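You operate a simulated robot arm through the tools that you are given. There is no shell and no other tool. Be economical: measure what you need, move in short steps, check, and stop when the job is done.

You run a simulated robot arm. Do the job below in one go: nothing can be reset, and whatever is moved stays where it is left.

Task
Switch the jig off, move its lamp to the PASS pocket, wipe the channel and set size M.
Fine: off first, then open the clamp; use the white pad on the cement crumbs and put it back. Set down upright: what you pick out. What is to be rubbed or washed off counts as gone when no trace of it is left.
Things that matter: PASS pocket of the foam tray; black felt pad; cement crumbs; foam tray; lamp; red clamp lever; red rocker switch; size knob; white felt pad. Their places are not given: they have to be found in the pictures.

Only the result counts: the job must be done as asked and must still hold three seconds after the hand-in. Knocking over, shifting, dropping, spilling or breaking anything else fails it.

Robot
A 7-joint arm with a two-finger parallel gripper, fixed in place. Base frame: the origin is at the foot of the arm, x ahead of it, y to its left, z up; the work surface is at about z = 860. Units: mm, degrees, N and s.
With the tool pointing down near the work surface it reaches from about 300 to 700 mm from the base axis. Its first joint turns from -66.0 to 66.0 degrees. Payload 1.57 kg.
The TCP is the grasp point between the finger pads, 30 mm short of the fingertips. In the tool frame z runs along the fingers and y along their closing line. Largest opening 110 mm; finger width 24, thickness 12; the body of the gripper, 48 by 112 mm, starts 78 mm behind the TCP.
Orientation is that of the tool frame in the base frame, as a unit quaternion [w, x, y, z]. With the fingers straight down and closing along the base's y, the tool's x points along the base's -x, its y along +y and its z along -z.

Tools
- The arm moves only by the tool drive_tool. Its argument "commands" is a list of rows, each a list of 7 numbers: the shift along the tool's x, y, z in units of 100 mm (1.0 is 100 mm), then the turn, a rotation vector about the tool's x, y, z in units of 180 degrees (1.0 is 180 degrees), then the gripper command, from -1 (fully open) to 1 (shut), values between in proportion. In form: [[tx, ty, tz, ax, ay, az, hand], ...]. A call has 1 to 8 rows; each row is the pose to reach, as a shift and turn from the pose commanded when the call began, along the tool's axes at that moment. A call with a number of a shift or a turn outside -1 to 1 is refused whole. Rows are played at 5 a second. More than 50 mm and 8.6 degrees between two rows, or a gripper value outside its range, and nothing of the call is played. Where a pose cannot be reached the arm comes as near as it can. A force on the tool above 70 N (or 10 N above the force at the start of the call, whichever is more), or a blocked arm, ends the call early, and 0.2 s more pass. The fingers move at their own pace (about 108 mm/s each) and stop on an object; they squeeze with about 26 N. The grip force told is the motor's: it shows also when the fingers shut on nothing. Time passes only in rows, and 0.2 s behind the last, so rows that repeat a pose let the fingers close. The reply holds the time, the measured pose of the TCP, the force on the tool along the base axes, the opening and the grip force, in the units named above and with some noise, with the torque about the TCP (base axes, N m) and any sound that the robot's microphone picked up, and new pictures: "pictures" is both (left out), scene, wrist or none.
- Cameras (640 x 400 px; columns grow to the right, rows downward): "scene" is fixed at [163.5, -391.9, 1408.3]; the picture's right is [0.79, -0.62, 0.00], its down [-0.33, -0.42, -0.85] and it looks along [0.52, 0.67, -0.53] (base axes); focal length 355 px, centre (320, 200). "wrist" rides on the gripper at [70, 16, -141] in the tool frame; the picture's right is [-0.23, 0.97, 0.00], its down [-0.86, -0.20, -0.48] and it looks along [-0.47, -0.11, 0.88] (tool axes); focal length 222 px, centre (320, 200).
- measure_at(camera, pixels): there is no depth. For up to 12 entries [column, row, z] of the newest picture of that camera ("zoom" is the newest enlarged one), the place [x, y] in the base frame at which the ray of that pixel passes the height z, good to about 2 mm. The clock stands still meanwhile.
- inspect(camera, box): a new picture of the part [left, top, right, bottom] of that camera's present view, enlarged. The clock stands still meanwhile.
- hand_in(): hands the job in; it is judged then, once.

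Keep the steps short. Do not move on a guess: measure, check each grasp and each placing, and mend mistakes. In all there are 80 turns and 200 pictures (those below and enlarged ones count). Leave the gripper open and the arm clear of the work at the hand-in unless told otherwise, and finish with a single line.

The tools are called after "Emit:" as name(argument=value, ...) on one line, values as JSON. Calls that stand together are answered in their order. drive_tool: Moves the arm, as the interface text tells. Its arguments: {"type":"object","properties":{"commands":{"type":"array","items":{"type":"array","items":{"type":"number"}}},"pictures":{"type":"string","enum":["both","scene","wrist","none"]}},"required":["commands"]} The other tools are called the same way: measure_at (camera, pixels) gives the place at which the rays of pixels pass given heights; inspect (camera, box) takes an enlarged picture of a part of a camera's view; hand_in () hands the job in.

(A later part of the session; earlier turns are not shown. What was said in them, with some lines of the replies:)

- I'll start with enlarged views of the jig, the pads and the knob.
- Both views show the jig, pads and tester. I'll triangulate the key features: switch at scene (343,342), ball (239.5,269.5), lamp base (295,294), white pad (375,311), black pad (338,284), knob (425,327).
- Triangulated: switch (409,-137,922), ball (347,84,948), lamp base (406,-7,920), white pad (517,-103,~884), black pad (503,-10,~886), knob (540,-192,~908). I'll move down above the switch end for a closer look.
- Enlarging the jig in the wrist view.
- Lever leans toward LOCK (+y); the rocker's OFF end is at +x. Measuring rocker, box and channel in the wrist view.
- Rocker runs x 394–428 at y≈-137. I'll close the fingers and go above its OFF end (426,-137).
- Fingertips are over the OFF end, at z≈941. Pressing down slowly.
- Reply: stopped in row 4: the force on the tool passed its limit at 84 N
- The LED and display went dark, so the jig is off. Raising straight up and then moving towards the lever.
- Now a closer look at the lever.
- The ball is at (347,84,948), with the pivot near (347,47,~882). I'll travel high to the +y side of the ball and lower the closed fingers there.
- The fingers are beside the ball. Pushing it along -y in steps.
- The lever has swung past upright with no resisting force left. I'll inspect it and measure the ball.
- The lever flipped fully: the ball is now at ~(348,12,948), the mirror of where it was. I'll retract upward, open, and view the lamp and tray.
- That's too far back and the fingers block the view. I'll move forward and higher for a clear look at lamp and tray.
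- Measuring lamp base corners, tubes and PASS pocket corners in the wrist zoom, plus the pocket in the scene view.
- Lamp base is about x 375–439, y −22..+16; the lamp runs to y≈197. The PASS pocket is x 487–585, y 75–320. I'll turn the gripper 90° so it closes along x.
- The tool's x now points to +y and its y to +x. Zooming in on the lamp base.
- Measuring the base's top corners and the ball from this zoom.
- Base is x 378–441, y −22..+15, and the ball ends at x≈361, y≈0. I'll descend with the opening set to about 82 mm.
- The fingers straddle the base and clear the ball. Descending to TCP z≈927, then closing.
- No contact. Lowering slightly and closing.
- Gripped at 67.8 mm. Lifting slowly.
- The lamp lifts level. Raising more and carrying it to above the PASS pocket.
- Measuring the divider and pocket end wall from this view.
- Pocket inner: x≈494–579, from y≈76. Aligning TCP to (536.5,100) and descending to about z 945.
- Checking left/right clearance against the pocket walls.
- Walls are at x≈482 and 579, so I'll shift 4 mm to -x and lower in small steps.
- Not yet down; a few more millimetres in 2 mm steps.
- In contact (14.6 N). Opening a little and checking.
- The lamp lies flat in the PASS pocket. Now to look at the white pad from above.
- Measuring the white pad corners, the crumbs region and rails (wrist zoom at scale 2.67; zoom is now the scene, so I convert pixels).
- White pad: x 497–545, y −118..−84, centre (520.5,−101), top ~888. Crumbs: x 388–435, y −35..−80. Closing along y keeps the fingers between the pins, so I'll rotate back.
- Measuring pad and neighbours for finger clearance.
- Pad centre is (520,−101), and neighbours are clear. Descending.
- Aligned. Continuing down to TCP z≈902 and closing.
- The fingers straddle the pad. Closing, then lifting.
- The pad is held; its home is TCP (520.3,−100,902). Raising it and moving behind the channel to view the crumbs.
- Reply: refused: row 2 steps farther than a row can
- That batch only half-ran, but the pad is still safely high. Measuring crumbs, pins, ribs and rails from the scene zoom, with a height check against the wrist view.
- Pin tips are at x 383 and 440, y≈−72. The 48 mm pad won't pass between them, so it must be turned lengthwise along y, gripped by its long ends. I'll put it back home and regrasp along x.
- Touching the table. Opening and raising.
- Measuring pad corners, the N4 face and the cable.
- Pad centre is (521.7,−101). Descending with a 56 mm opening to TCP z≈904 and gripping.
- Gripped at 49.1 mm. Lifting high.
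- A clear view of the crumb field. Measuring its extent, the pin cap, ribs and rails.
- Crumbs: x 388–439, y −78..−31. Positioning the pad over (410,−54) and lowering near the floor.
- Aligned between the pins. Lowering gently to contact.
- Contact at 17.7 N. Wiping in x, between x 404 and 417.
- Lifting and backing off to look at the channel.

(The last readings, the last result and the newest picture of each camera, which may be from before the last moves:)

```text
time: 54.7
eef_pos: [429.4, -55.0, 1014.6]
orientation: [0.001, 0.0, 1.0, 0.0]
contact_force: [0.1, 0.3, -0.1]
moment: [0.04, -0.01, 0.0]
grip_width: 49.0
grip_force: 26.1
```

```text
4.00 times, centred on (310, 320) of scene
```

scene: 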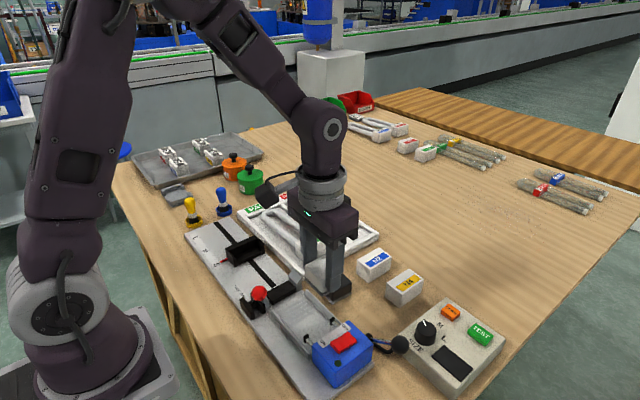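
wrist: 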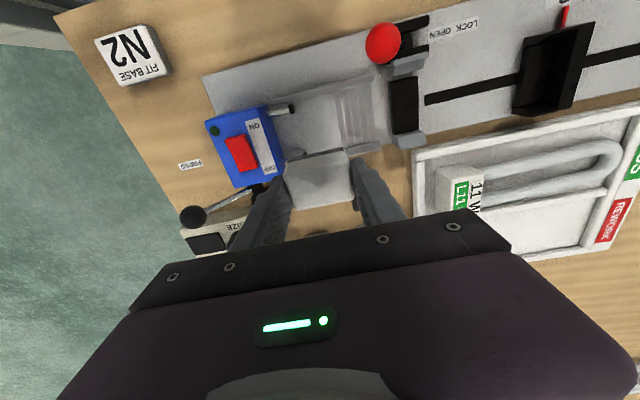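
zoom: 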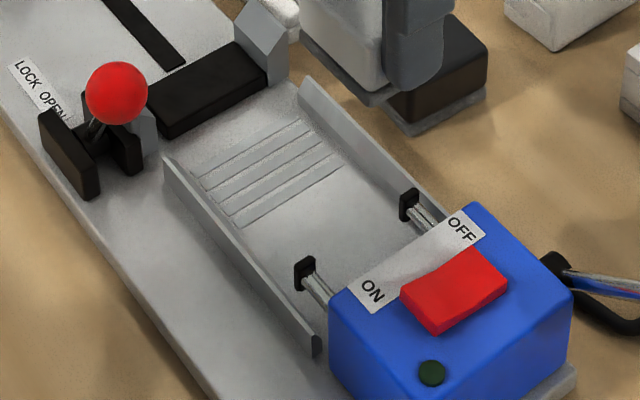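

Channel clean. Carrying the pad back home, rotating +90° on the way.

Emit:
drive_tool(commands=[[-0.1, -0.05, -0.05, 0, 0, 0.046, 1], [-0.2, -0.1, -0.05, 0, 0, 0.092, 1], [-0.35, -0.15, -0.05, 0, 0, 0.138, 1], [-0.5, -0.22, -0.05, 0, 0, 0.184, 1], [-0.65, -0.3, -0.05, 0, 0, 0.23, 1], [-0.8, -0.38, -0.05, 0, 0, 0.276, 1], [-0.92, -0.46, -0.05, 0, 0, 0.32, 1], [-0.92, -0.46, -0.05, 0, 0, 0.36, 1]], pictures="none")

Emit:
drive_tool(commands=[[0, 0, 0, 0, 0, 0.046, 1], [0, 0, 0, 0, 0, 0.092, 1], [0, 0, 0, 0, 0, 0.14, 1], [0, 0, 0, 0, 0, 0.14, 1]])

Emit:
inspect(camera="scene", box=[260, 270, 360, 370])

```text
time: 56.5
eef_pos: [521.7, -98.7, 1021.2]
orientation: [0.002, 0.537, 0.844, 0.001]
contact_force: [0.5, -0.7, -1.0]
moment: [-0.02, 0.02, 0.0]
grip_width: 48.8
grip_force: 26.1
```

```text
time: 57.5
eef_pos: [522.5, -100.5, 1020.0]
orientation: [0.001, 0.708, 0.707, 0.0]
contact_force: [0.5, 0.9, -0.7]
moment: [-0.01, -0.01, 0.0]
grip_width: 49.1
grip_force: 25.4
```

scene: 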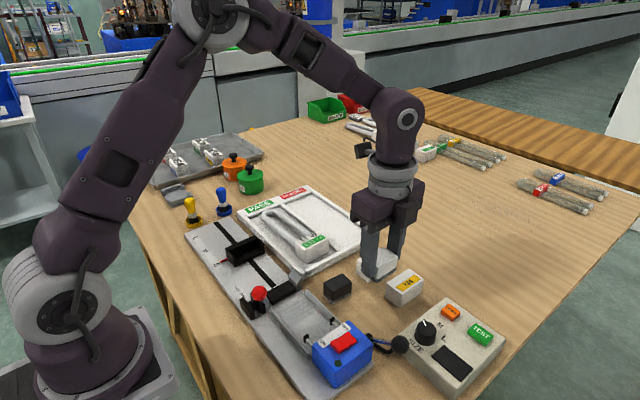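
wrist: 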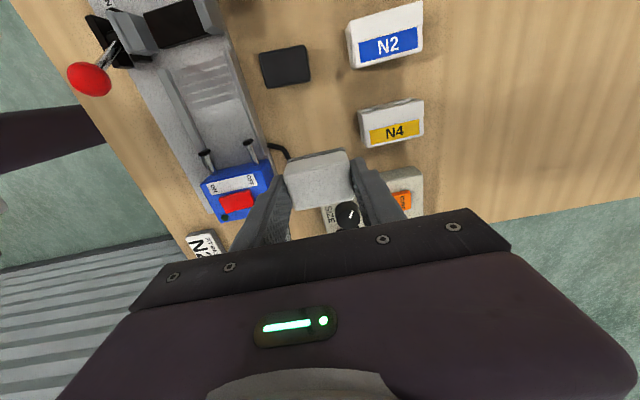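

```text
4.00 times, centred on (310, 320) of scene
```

zoom: 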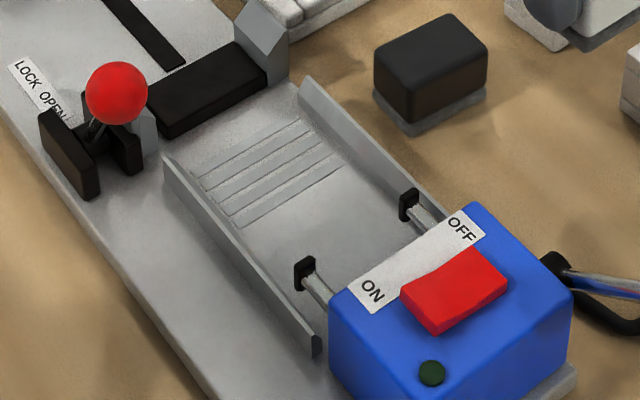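

No trace left. Lowering the pad to its home.

Emit:
drive_tool(commands=[[0, 0, 0.4, 0, 0, 0, 1], [0, 0, 0.8, 0, 0, 0, 1], [0, 0, 1.0, 0, 0, 0, 1], [0, 0, 1.0, 0, 0, 0, 1]], pictures="none")

Emit:
drive_tool(commands=[[0, 0, 0.08, 0, 0, 0, 1], [0, 0, 0.12, 0, 0, 0, 1], [0, 0, 0.14, 0, 0, 0, 1], [0, 0, 0.155, 0, 0, 0, 1], [0, 0, 0.155, 0, 0, 0, 1]], pictures="none")

```text
time: 58.5
eef_pos: [525.1, -99.4, 921.0]
orientation: [0.003, 0.707, 0.707, 0.001]
contact_force: [-0.3, 0.0, -0.4]
moment: [0.01, 0.05, -0.03]
grip_width: 48.8
grip_force: 26.2
```

```text
time: 59.7
eef_pos: [523.5, -100.4, 905.4]
orientation: [0.002, 0.707, 0.707, 0.001]
contact_force: [-0.1, 0.0, -0.8]
moment: [-0.04, 0.01, 0.0]
grip_width: 49.0
grip_force: 26.1
```

Emit:
drive_tool(commands=[[0, -0.01, 0.01, 0, 0, 0, 1], [0, -0.01, 0.02, 0, 0, 0, 1], [0, -0.01, 0.02, 0, 0, 0, 1]], pictures="none")

```text
time: 60.5
eef_pos: [523.2, -99.6, 902.7]
orientation: [0.002, 0.707, 0.707, 0.001]
contact_force: [0.2, 0.0, -0.5]
moment: [-0.01, 0.02, 0.04]
grip_width: 48.8
grip_force: 25.2
```

Emit:
drive_tool(commands=[[0, -0.01, 0.01, 0, 0, 0, 1], [0, -0.01, 0.02, 0, 0, 0, 1], [0, -0.01, 0.02, 0, 0, 0, 1]], pictures="wrist")

Emit:
inspect(camera="scene", box=[320, 260, 440, 350])

```text
time: 61.3
eef_pos: [520.0, -100.7, 902.4]
orientation: [0.003, 0.707, 0.707, 0.002]
contact_force: [3.1, 0.0, 19.1]
moment: [-0.05, 0.1, -0.01]
grip_width: 49.0
grip_force: 26.0
```

wrist: 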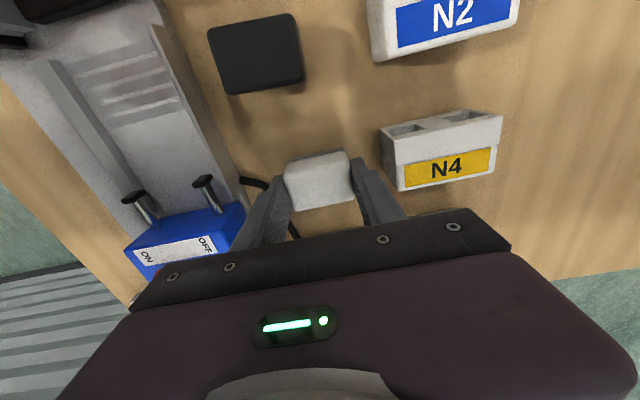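

```text
4.44 times, centred on (380, 305) of scene
```

zoom: 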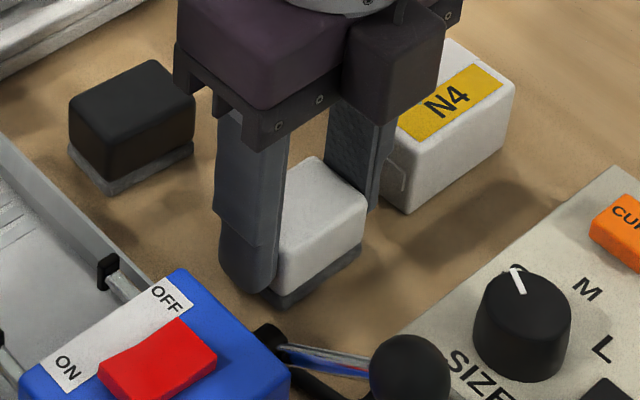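

The pad is on the table. Releasing with a modest opening and raising.

Emit:
drive_tool(commands=[[0, 0, 0, 0, 0, 0, 0.05], [0, 0, 0, 0, 0, 0, -0.02], [0, 0, 0, 0, 0, 0, -0.02], [0, 0, -0.3, 0, 0, 0, -0.02], [0, 0, -0.7, 0, 0, 0, -0.02], [0, 0, -1.0, 0, 0, 0, -0.02], [0, 0, -1.0, 0, 0, 0, -0.02]])

Emit:
inspect(camera="wrist", box=[240, 90, 440, 220])

```text
time: 62.9
eef_pos: [519.4, -97.7, 1000.8]
orientation: [0.002, 0.707, 0.707, 0.001]
contact_force: [0.2, 0.2, 0.5]
moment: [0.02, 0.0, 0.0]
grip_width: 56.2
grip_force: 0.1
```

scene: 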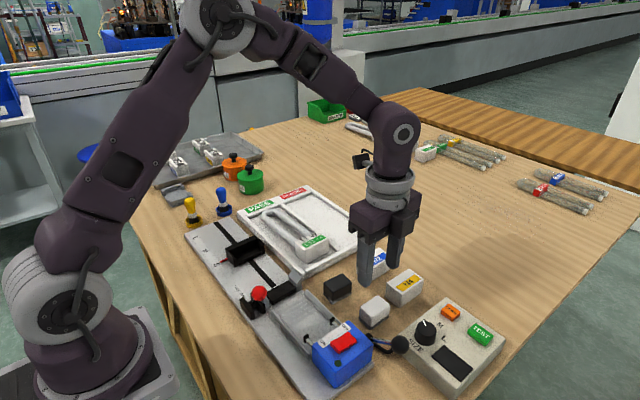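
wrist: 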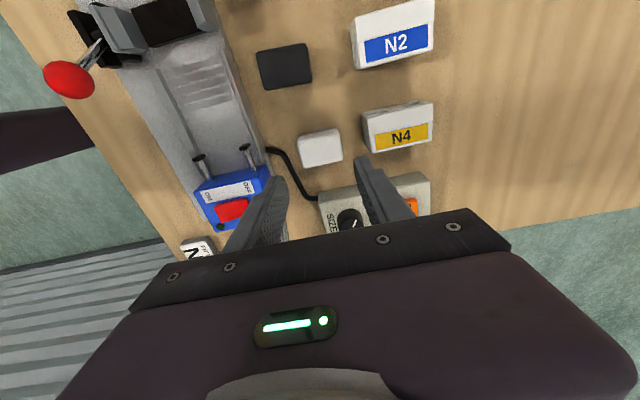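

```text
3.08 times, centred on (340, 155) of wrist
```

zoom: 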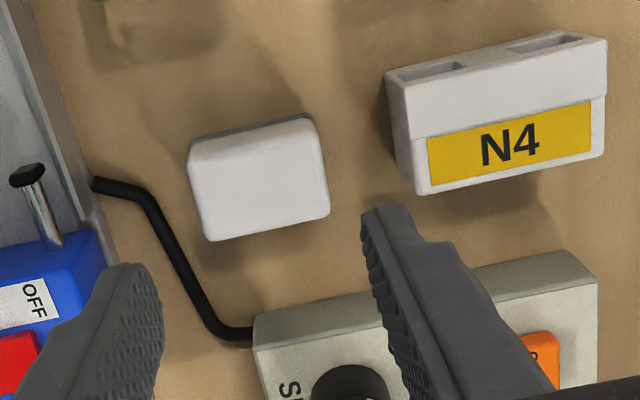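

The pad is back. Next is the knob: moving up and toward the tester for a clear view.

Emit:
drive_tool(commands=[[-0.1, 0.05, -0.3, 0, 0, 0, -0.02], [-0.35, 0.1, -0.6, 0, 0, 0, -0.02], [-0.5, 0.1, -0.9, 0, 0, 0, -0.5], [-0.5, 0.1, -0.9, 0, 0, 0, -1]])

Emit:
inspect(camera="wrist", box=[260, 110, 400, 220])

Emit:
inspect(camera="scene", box=[390, 290, 510, 390])

```text
time: 63.9
eef_pos: [528.3, -151.0, 1090.7]
orientation: [0.001, 0.706, 0.708, 0.0]
contact_force: [-0.2, 0.8, 0.2]
moment: [0.01, 0.01, 0.01]
grip_width: 110.1
grip_force: 0.0
```

scene: 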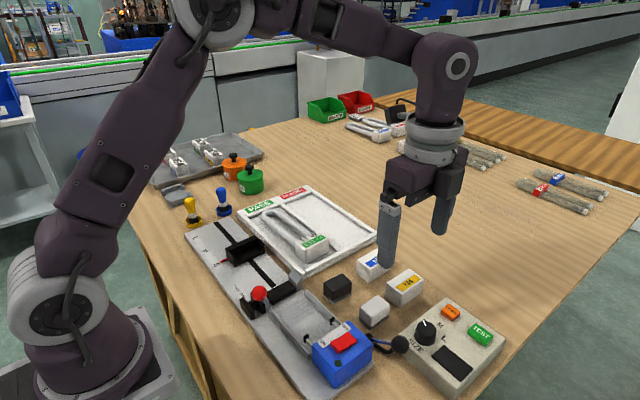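
wrist: 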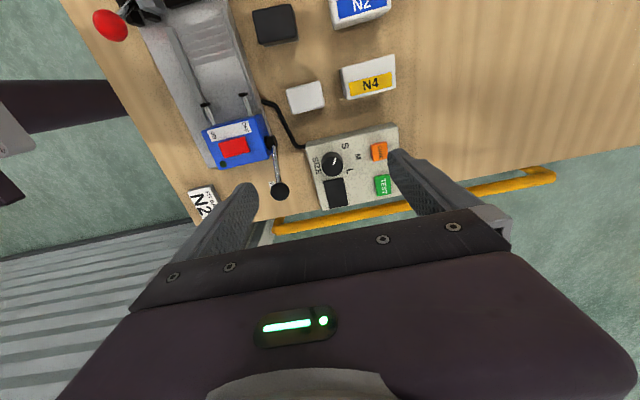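

```text
3.64 times, centred on (330, 165) of wrist
```

zoom: 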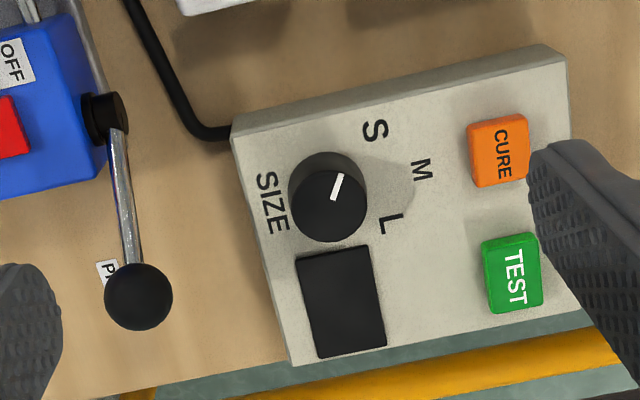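

```text
4.00 times, centred on (450, 340) of scene
```

zoom: 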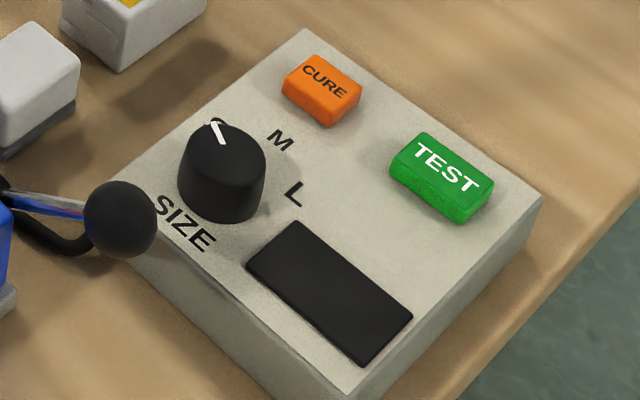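

Measuring knob, pointer, labels and buttons.

Emit:
measure_at(camera="wrist", pixels=[[332.7, 166.4, 900], [332.7, 166.4, 920], [345.1, 146.3, 887], [357.7, 156.8, 887], [349, 171.3, 887], [335.8, 158.6, 912], [333.4, 165.2, 912], [323, 166, 912], [342.5, 166, 912], [371, 152, 900], [374, 174, 900]])

Emit:
measure_at(camera="scene", pixels=[[425.5, 327.5, 900], [425.5, 327.5, 920], [440, 325, 887], [443.5, 338.5, 887], [422.7, 320.8, 912], [426, 327, 912], [415, 329, 912], [436.5, 330, 912], [450, 317, 895], [480, 333, 895]])

```text
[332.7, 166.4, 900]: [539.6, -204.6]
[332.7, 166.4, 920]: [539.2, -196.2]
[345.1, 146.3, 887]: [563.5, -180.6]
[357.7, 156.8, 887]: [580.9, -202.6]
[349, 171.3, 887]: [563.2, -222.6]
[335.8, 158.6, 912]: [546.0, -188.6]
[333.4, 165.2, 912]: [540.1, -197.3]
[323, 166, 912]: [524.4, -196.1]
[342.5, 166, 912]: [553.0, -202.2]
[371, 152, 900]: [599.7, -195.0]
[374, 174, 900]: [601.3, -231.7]
```

```text
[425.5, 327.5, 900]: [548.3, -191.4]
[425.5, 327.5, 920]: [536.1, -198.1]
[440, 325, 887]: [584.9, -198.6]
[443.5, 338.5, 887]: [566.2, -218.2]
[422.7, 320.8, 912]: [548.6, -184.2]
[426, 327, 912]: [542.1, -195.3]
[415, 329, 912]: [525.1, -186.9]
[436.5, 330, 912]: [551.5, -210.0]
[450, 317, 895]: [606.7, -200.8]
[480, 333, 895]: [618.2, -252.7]
```

Knob centre ≈(539,−197), top z≈917, radius ≈14.5. The pointer is at ~58° (toward S); M lies straight toward +x (~−3°), so it needs ~61° clockwise. I'll pre-rotate −60° and go above the knob.

Emit:
drive_tool(commands=[[-0.1, 0.03, 0.1, 0, 0, -0.0417, -1], [-0.2, 0.06, 0.2, 0, 0, -0.0833, -0.5], [-0.3, 0.08, 0.3, 0, 0, -0.125, -0.1], [-0.4, 0.107, 0.4, 0, 0, -0.1667, 0.1], [-0.46, 0.107, 0.5, 0, 0, -0.2083, 0.1], [-0.46, 0.107, 0.6, 0, 0, -0.25, 0.1], [-0.46, 0.107, 0.7, 0, 0, -0.2917, 0.1], [-0.46, 0.107, 0.8, 0, 0, -0.3333, 0.1]])

Emit:
inspect(camera="wrist", box=[240, 90, 400, 210])

Emit:
inspect(camera="scene", box=[370, 240, 510, 380])

```text
time: 65.7
eef_pos: [541.6, -195.6, 1011.7]
orientation: [0.002, 0.258, 0.966, 0.001]
contact_force: [-0.2, -0.1, 0.1]
moment: [0.03, -0.02, 0.03]
grip_width: 49.6
grip_force: 0.1
```

scene: 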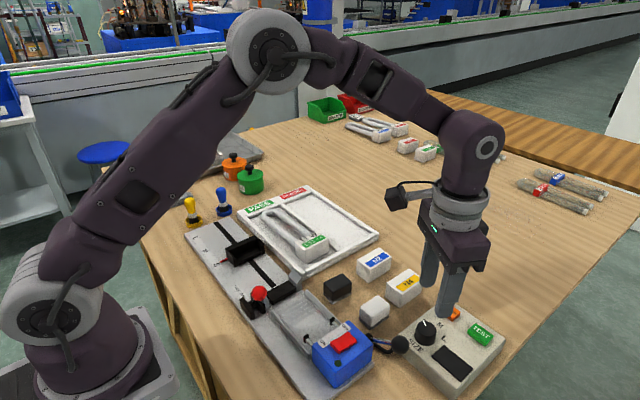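
wrist: 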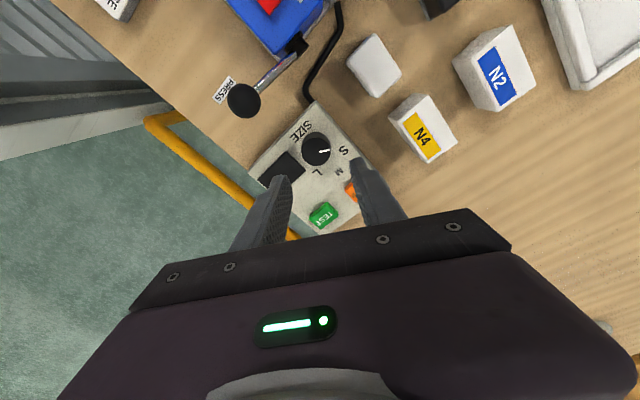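

```text
3.33 times, centred on (320, 150) of wrist
```

zoom: 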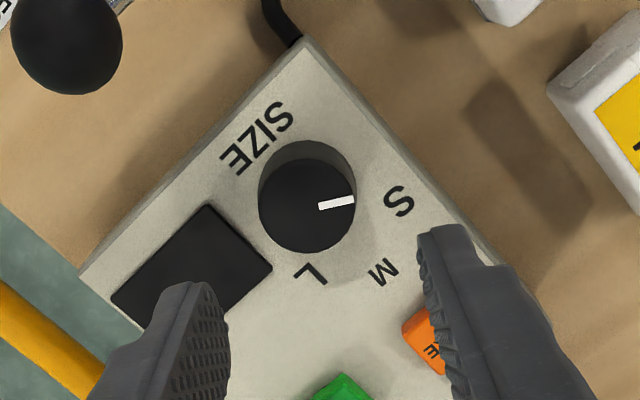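

```text
2.86 times, centred on (440, 310) of scene
```

zoom: 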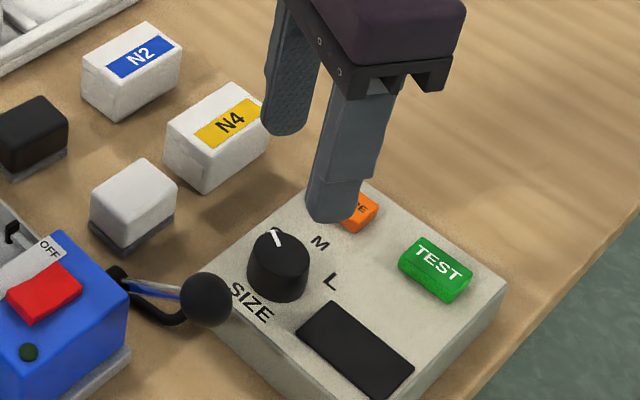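

Re-measuring knob and labels from this cleaner view.

Emit:
measure_at(camera="wrist", pixels=[[316.1, 151.5, 917], [330.2, 150, 917], [319.7, 151.8, 917], [343.4, 150, 887], [338.9, 171.6, 887], [317.3, 172.5, 887], [301.4, 151.5, 917], [330.8, 151.5, 917], [316.1, 146.5, 887], [350, 190, 895]])

```text
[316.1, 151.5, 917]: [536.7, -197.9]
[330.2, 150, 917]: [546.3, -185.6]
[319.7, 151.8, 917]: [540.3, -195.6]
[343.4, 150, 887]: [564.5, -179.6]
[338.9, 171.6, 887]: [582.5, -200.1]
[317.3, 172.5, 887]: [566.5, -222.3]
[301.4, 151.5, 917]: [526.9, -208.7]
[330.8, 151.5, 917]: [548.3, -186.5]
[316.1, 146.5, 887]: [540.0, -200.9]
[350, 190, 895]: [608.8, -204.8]
```

Knob centre is (538,−198). Centering and descending to TCP z≈924 with a 50 mm opening.

Emit:
drive_tool(commands=[[0.016, -0.032, 0.3, 0, 0, 0, 0.1], [0.016, -0.032, 0.6, 0, 0, 0, 0.1], [0.016, -0.032, 0.75, 0, 0, 0, 0.1], [0.016, -0.032, 0.86, 0, 0, 0, 0.1], [0.016, -0.032, 0.86, 0, 0, 0, 0.1]])

Emit:
inspect(camera="scene", box=[380, 270, 500, 380])

Emit:
inspect(camera="wrist", box=[240, 90, 400, 210])

```text
time: 66.9
eef_pos: [537.8, -197.8, 928.0]
orientation: [0.003, 0.258, 0.966, 0.0]
contact_force: [-5.0, 2.7, 22.2]
moment: [-0.65, 0.43, -0.1]
grip_width: 49.2
grip_force: 0.0
```

scene: 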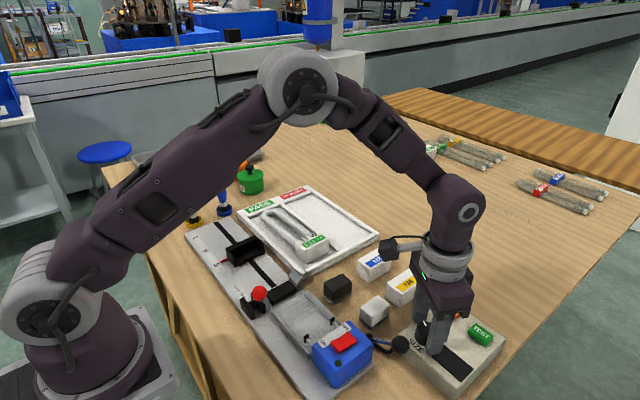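
wrist: 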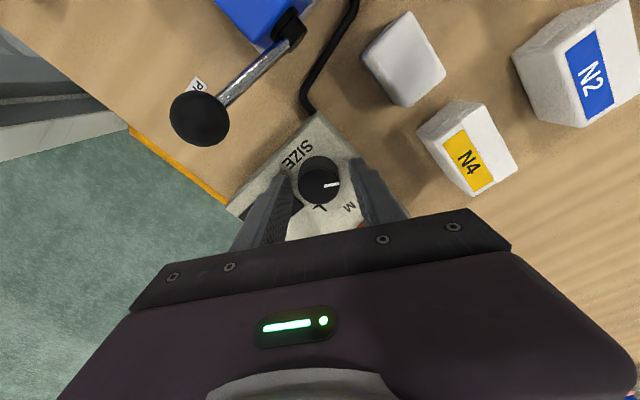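

```text
3.64 times, centred on (440, 325) of scene
```

zoom: 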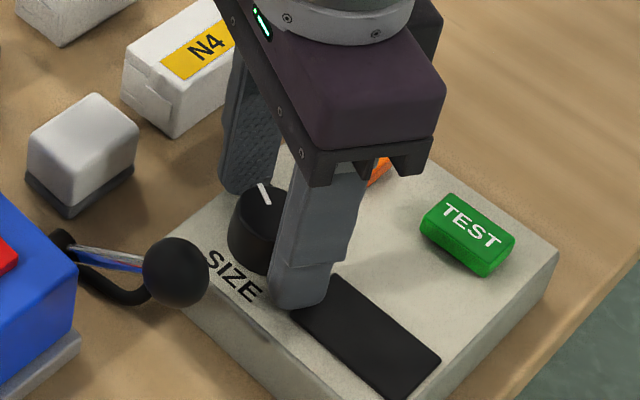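

```text
3.33 times, centred on (320, 150) of wrist
```

zoom: 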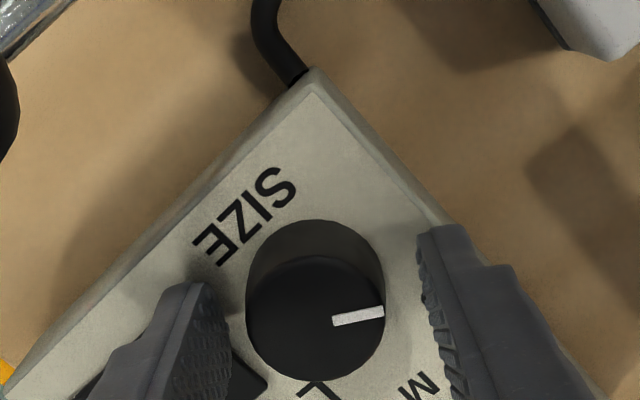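

A fingertip is touching the panel (22 N). Raising 4 mm before closing.

Emit:
drive_tool(commands=[[0, 0, -0.04, 0, 0, 0, 0.1], [0, 0, -0.04, 0, 0, 0, 0.1]], pictures="none")

Emit:
drive_tool(commands=[[0, 0, 0, 0, 0, 0, 0.3], [0, 0, 0, 0, 0, 0, 0.6], [0, 0, 0, 0, 0, 0, 1], [0, 0, 0, 0, 0, 0, 1]])

Emit:
inspect(camera="wrist", box=[240, 90, 400, 210])

```text
time: 67.5
eef_pos: [538.4, -197.6, 930.0]
orientation: [0.002, 0.259, 0.966, 0.001]
contact_force: [-0.5, 0.4, 0.1]
moment: [0.0, -0.01, 0.03]
grip_width: 49.6
grip_force: 0.0
```

```text
time: 68.5
eef_pos: [538.9, -197.6, 929.8]
orientation: [0.002, 0.259, 0.966, 0.0]
contact_force: [-2.4, -5.1, -3.7]
moment: [-0.19, 0.02, 0.03]
grip_width: 32.5
grip_force: 41.0
```

scene: 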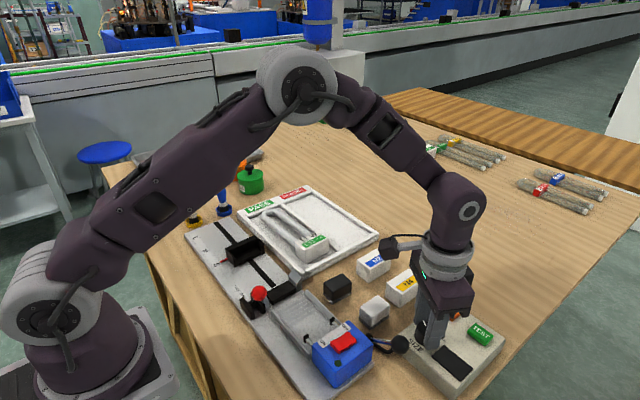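
wrist: 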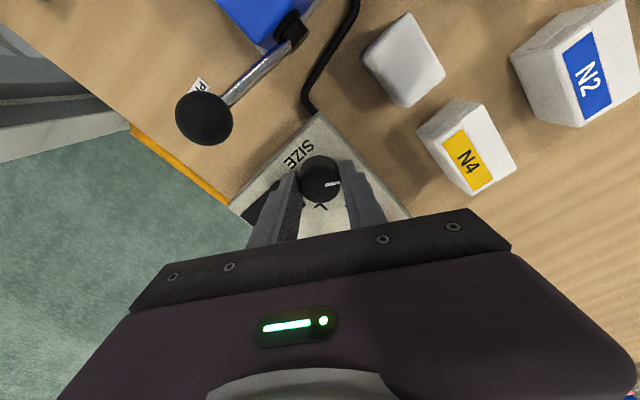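

```text
3.33 times, centred on (320, 150) of wrist
```

zoom: 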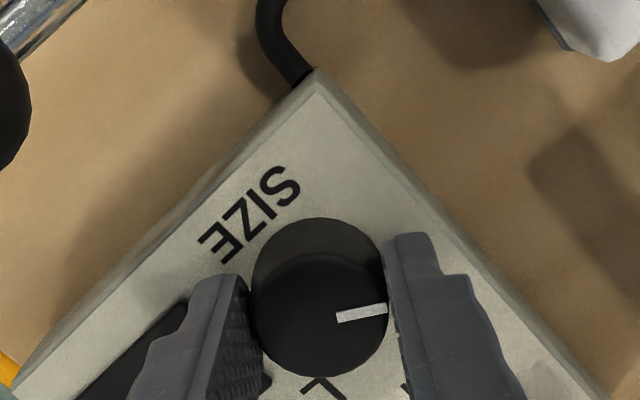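

Knob gripped (32.5 mm). Turning 60° clockwise.

Emit:
drive_tool(commands=[[0, 0, 0, 0, 0, 0.0417, 1], [0, 0, 0, 0, 0, 0.0833, 1], [0, 0, 0, 0, 0, 0.125, 1], [0, 0, 0, 0, 0, 0.1667, 1], [0, 0, 0, 0, 0, 0.2083, 1], [0, 0, 0, 0, 0, 0.25, 1], [0, 0, 0, 0, 0, 0.2917, 1], [0, 0, 0, 0, 0, 0.3333, 1]])

Emit:
inspect(camera="wrist", box=[240, 90, 400, 210])

```text
time: 70.3
eef_pos: [538.6, -198.4, 929.5]
orientation: [0.001, 0.708, 0.706, 0.001]
contact_force: [-11.4, -8.1, -1.2]
moment: [-0.59, 0.23, 0.02]
grip_width: 32.6
grip_force: 40.9
```

scene: 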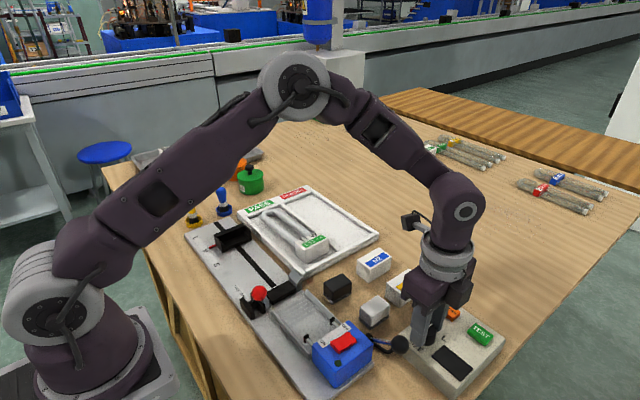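
wrist: 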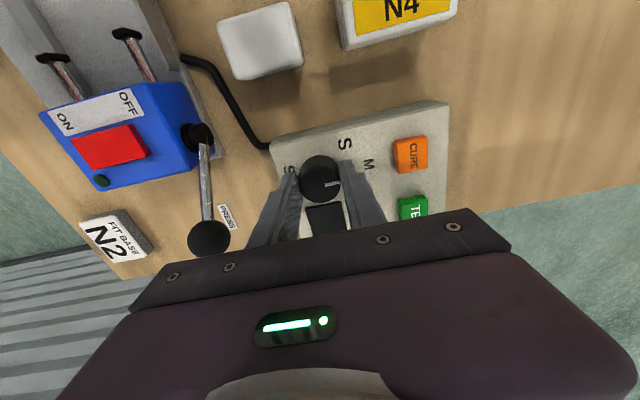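

```text
3.33 times, centred on (320, 150) of wrist
```

zoom: 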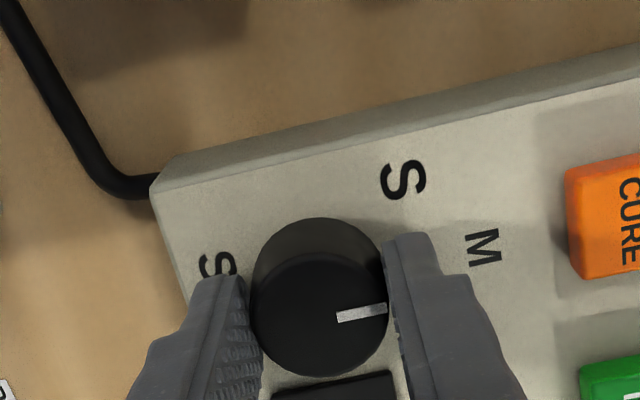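

The knob turned and the jig's stop carriage moved too. Checking its red pointer against the S/M/L scale.

Emit:
inspect(camera="scene", box=[180, 210, 280, 300])

Emit:
measure_at(camera="wrist", pixels=[[325.1, 185.4, 917], [339.8, 182.4, 917], [369, 164, 895]])

```text
4.44 times, centred on (230, 255) of scene
```

zoom: 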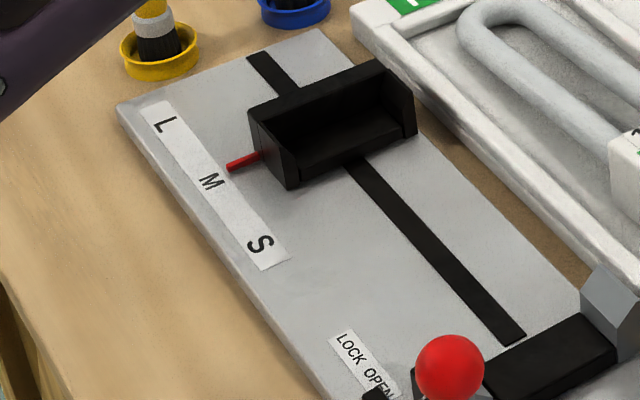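

```text
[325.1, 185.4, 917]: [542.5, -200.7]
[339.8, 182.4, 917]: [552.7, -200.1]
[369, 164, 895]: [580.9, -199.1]
```

Emit:
measure_at(camera="scene", pixels=[[220.5, 261.75, 880], [209.7, 247.6, 880], [216.6, 265, 870], [205.5, 250.7, 870], [195.1, 237.9, 870]])

```text
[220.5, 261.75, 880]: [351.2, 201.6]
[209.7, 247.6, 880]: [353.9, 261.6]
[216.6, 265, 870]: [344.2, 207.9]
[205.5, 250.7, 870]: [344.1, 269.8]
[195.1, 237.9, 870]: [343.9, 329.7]
```

Carriage travel is 60 mm against an S–M spacing of ~61, so it sits at M. Releasing the knob gently and rising.

Emit:
drive_tool(commands=[[0, 0, 0, 0, 0, 0.3333, 1], [0, 0, 0, 0, 0, 0, 0.3]], pictures="none")

```text
refused: row 1 steps farther than a row can; nothing moved
```

That row was my mistake: turns are relative to the present pose. It was refused and nothing moved. Now the plain release.

Emit:
drive_tool(commands=[[0, 0, 0, 0, 0, 0, 0.3], [0, 0, 0, 0, 0, 0, 0.1], [0, 0, 0, 0, 0, 0, 0.1], [0, 0, -0.3, 0, 0, 0, 0.1], [0, 0, -0.7, 0, 0, 0, 0.1], [0, 0, -1.0, 0, 0, 0, 0.1]], pictures="none")

Emit:
drive_tool(commands=[[0.3, 0, -0.3, 0, 0, 0, -0.3], [0.6, 0, -0.6, 0, 0, 0, -1], [0.6, 0, -0.7, 0, 0, 0, -1]])

Emit:
inspect(camera="wrist", box=[260, 110, 400, 220])

Emit:
inspect(camera="scene", box=[370, 270, 510, 390])

Emit:
inspect(camera="scene", box=[180, 190, 380, 390])

```text
time: 71.7
eef_pos: [539.8, -197.1, 1028.8]
orientation: [0.001, 0.707, 0.707, 0.001]
contact_force: [-1.2, 0.3, 0.3]
moment: [0.01, 0.0, -0.02]
grip_width: 49.5
grip_force: 0.0
```

```text
time: 72.5
eef_pos: [539.5, -137.5, 1099.4]
orientation: [0.002, 0.708, 0.707, 0.0]
contact_force: [0.0, 0.6, 0.2]
moment: [-0.01, 0.03, -0.02]
grip_width: 109.9
grip_force: 0.1
```

scene: 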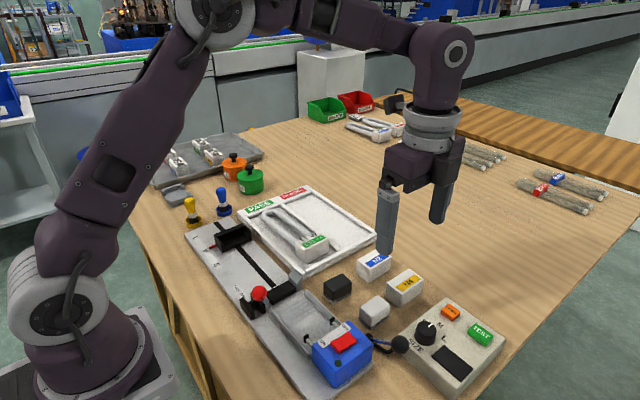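
wrist: 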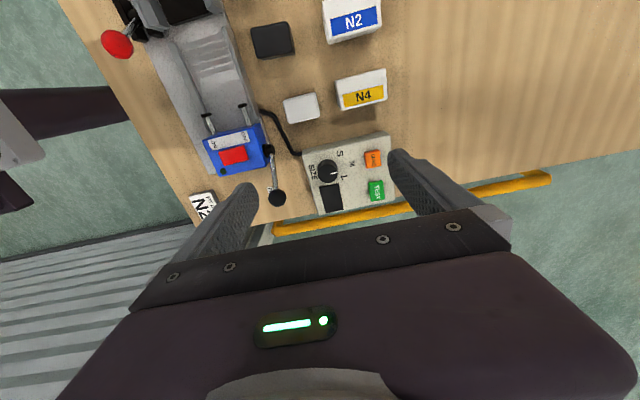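

```text
3.64 times, centred on (330, 165) of wrist
```

zoom: 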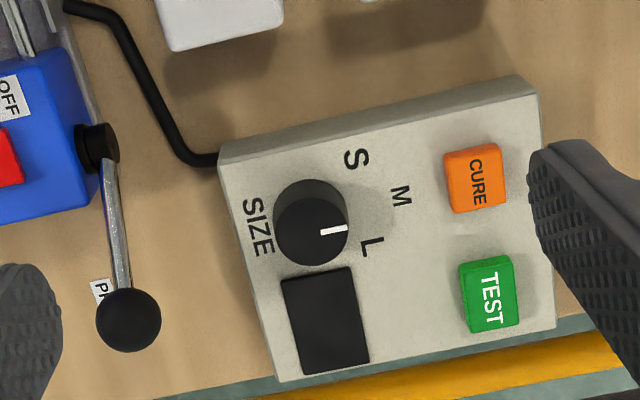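

```text
3.33 times, centred on (440, 330) of scene
```

zoom: 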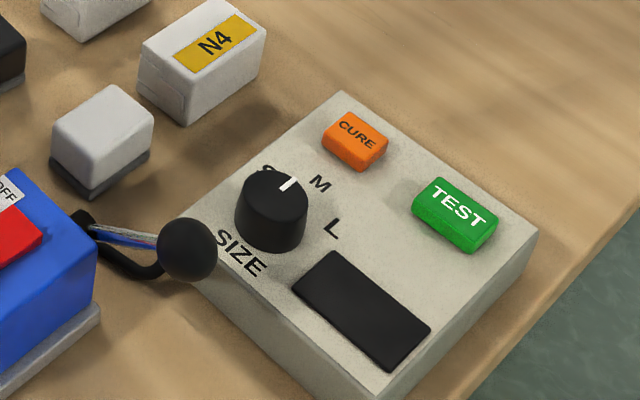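

```text
2.00 times, centred on (280, 290) of scene
```

zoom: 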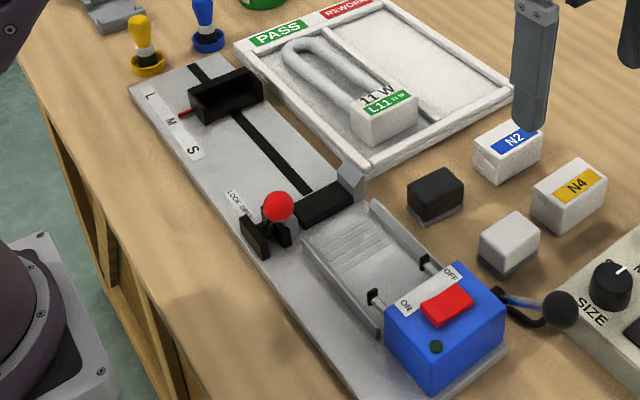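

All checks hold: the jig is off, the clamp is open, the lamp is in PASS, the channel is clean, the pad is home, and the knob and carriage are at M. The gripper is open and clear, so I'm handing in.

Emit:
hand_in()

```text
The job is handed in.
```

The jig is switched off, the clamp is open, the lamp is upright in the PASS pocket, the channel is wiped clean with the white pad back in its place, and the size is set to M.
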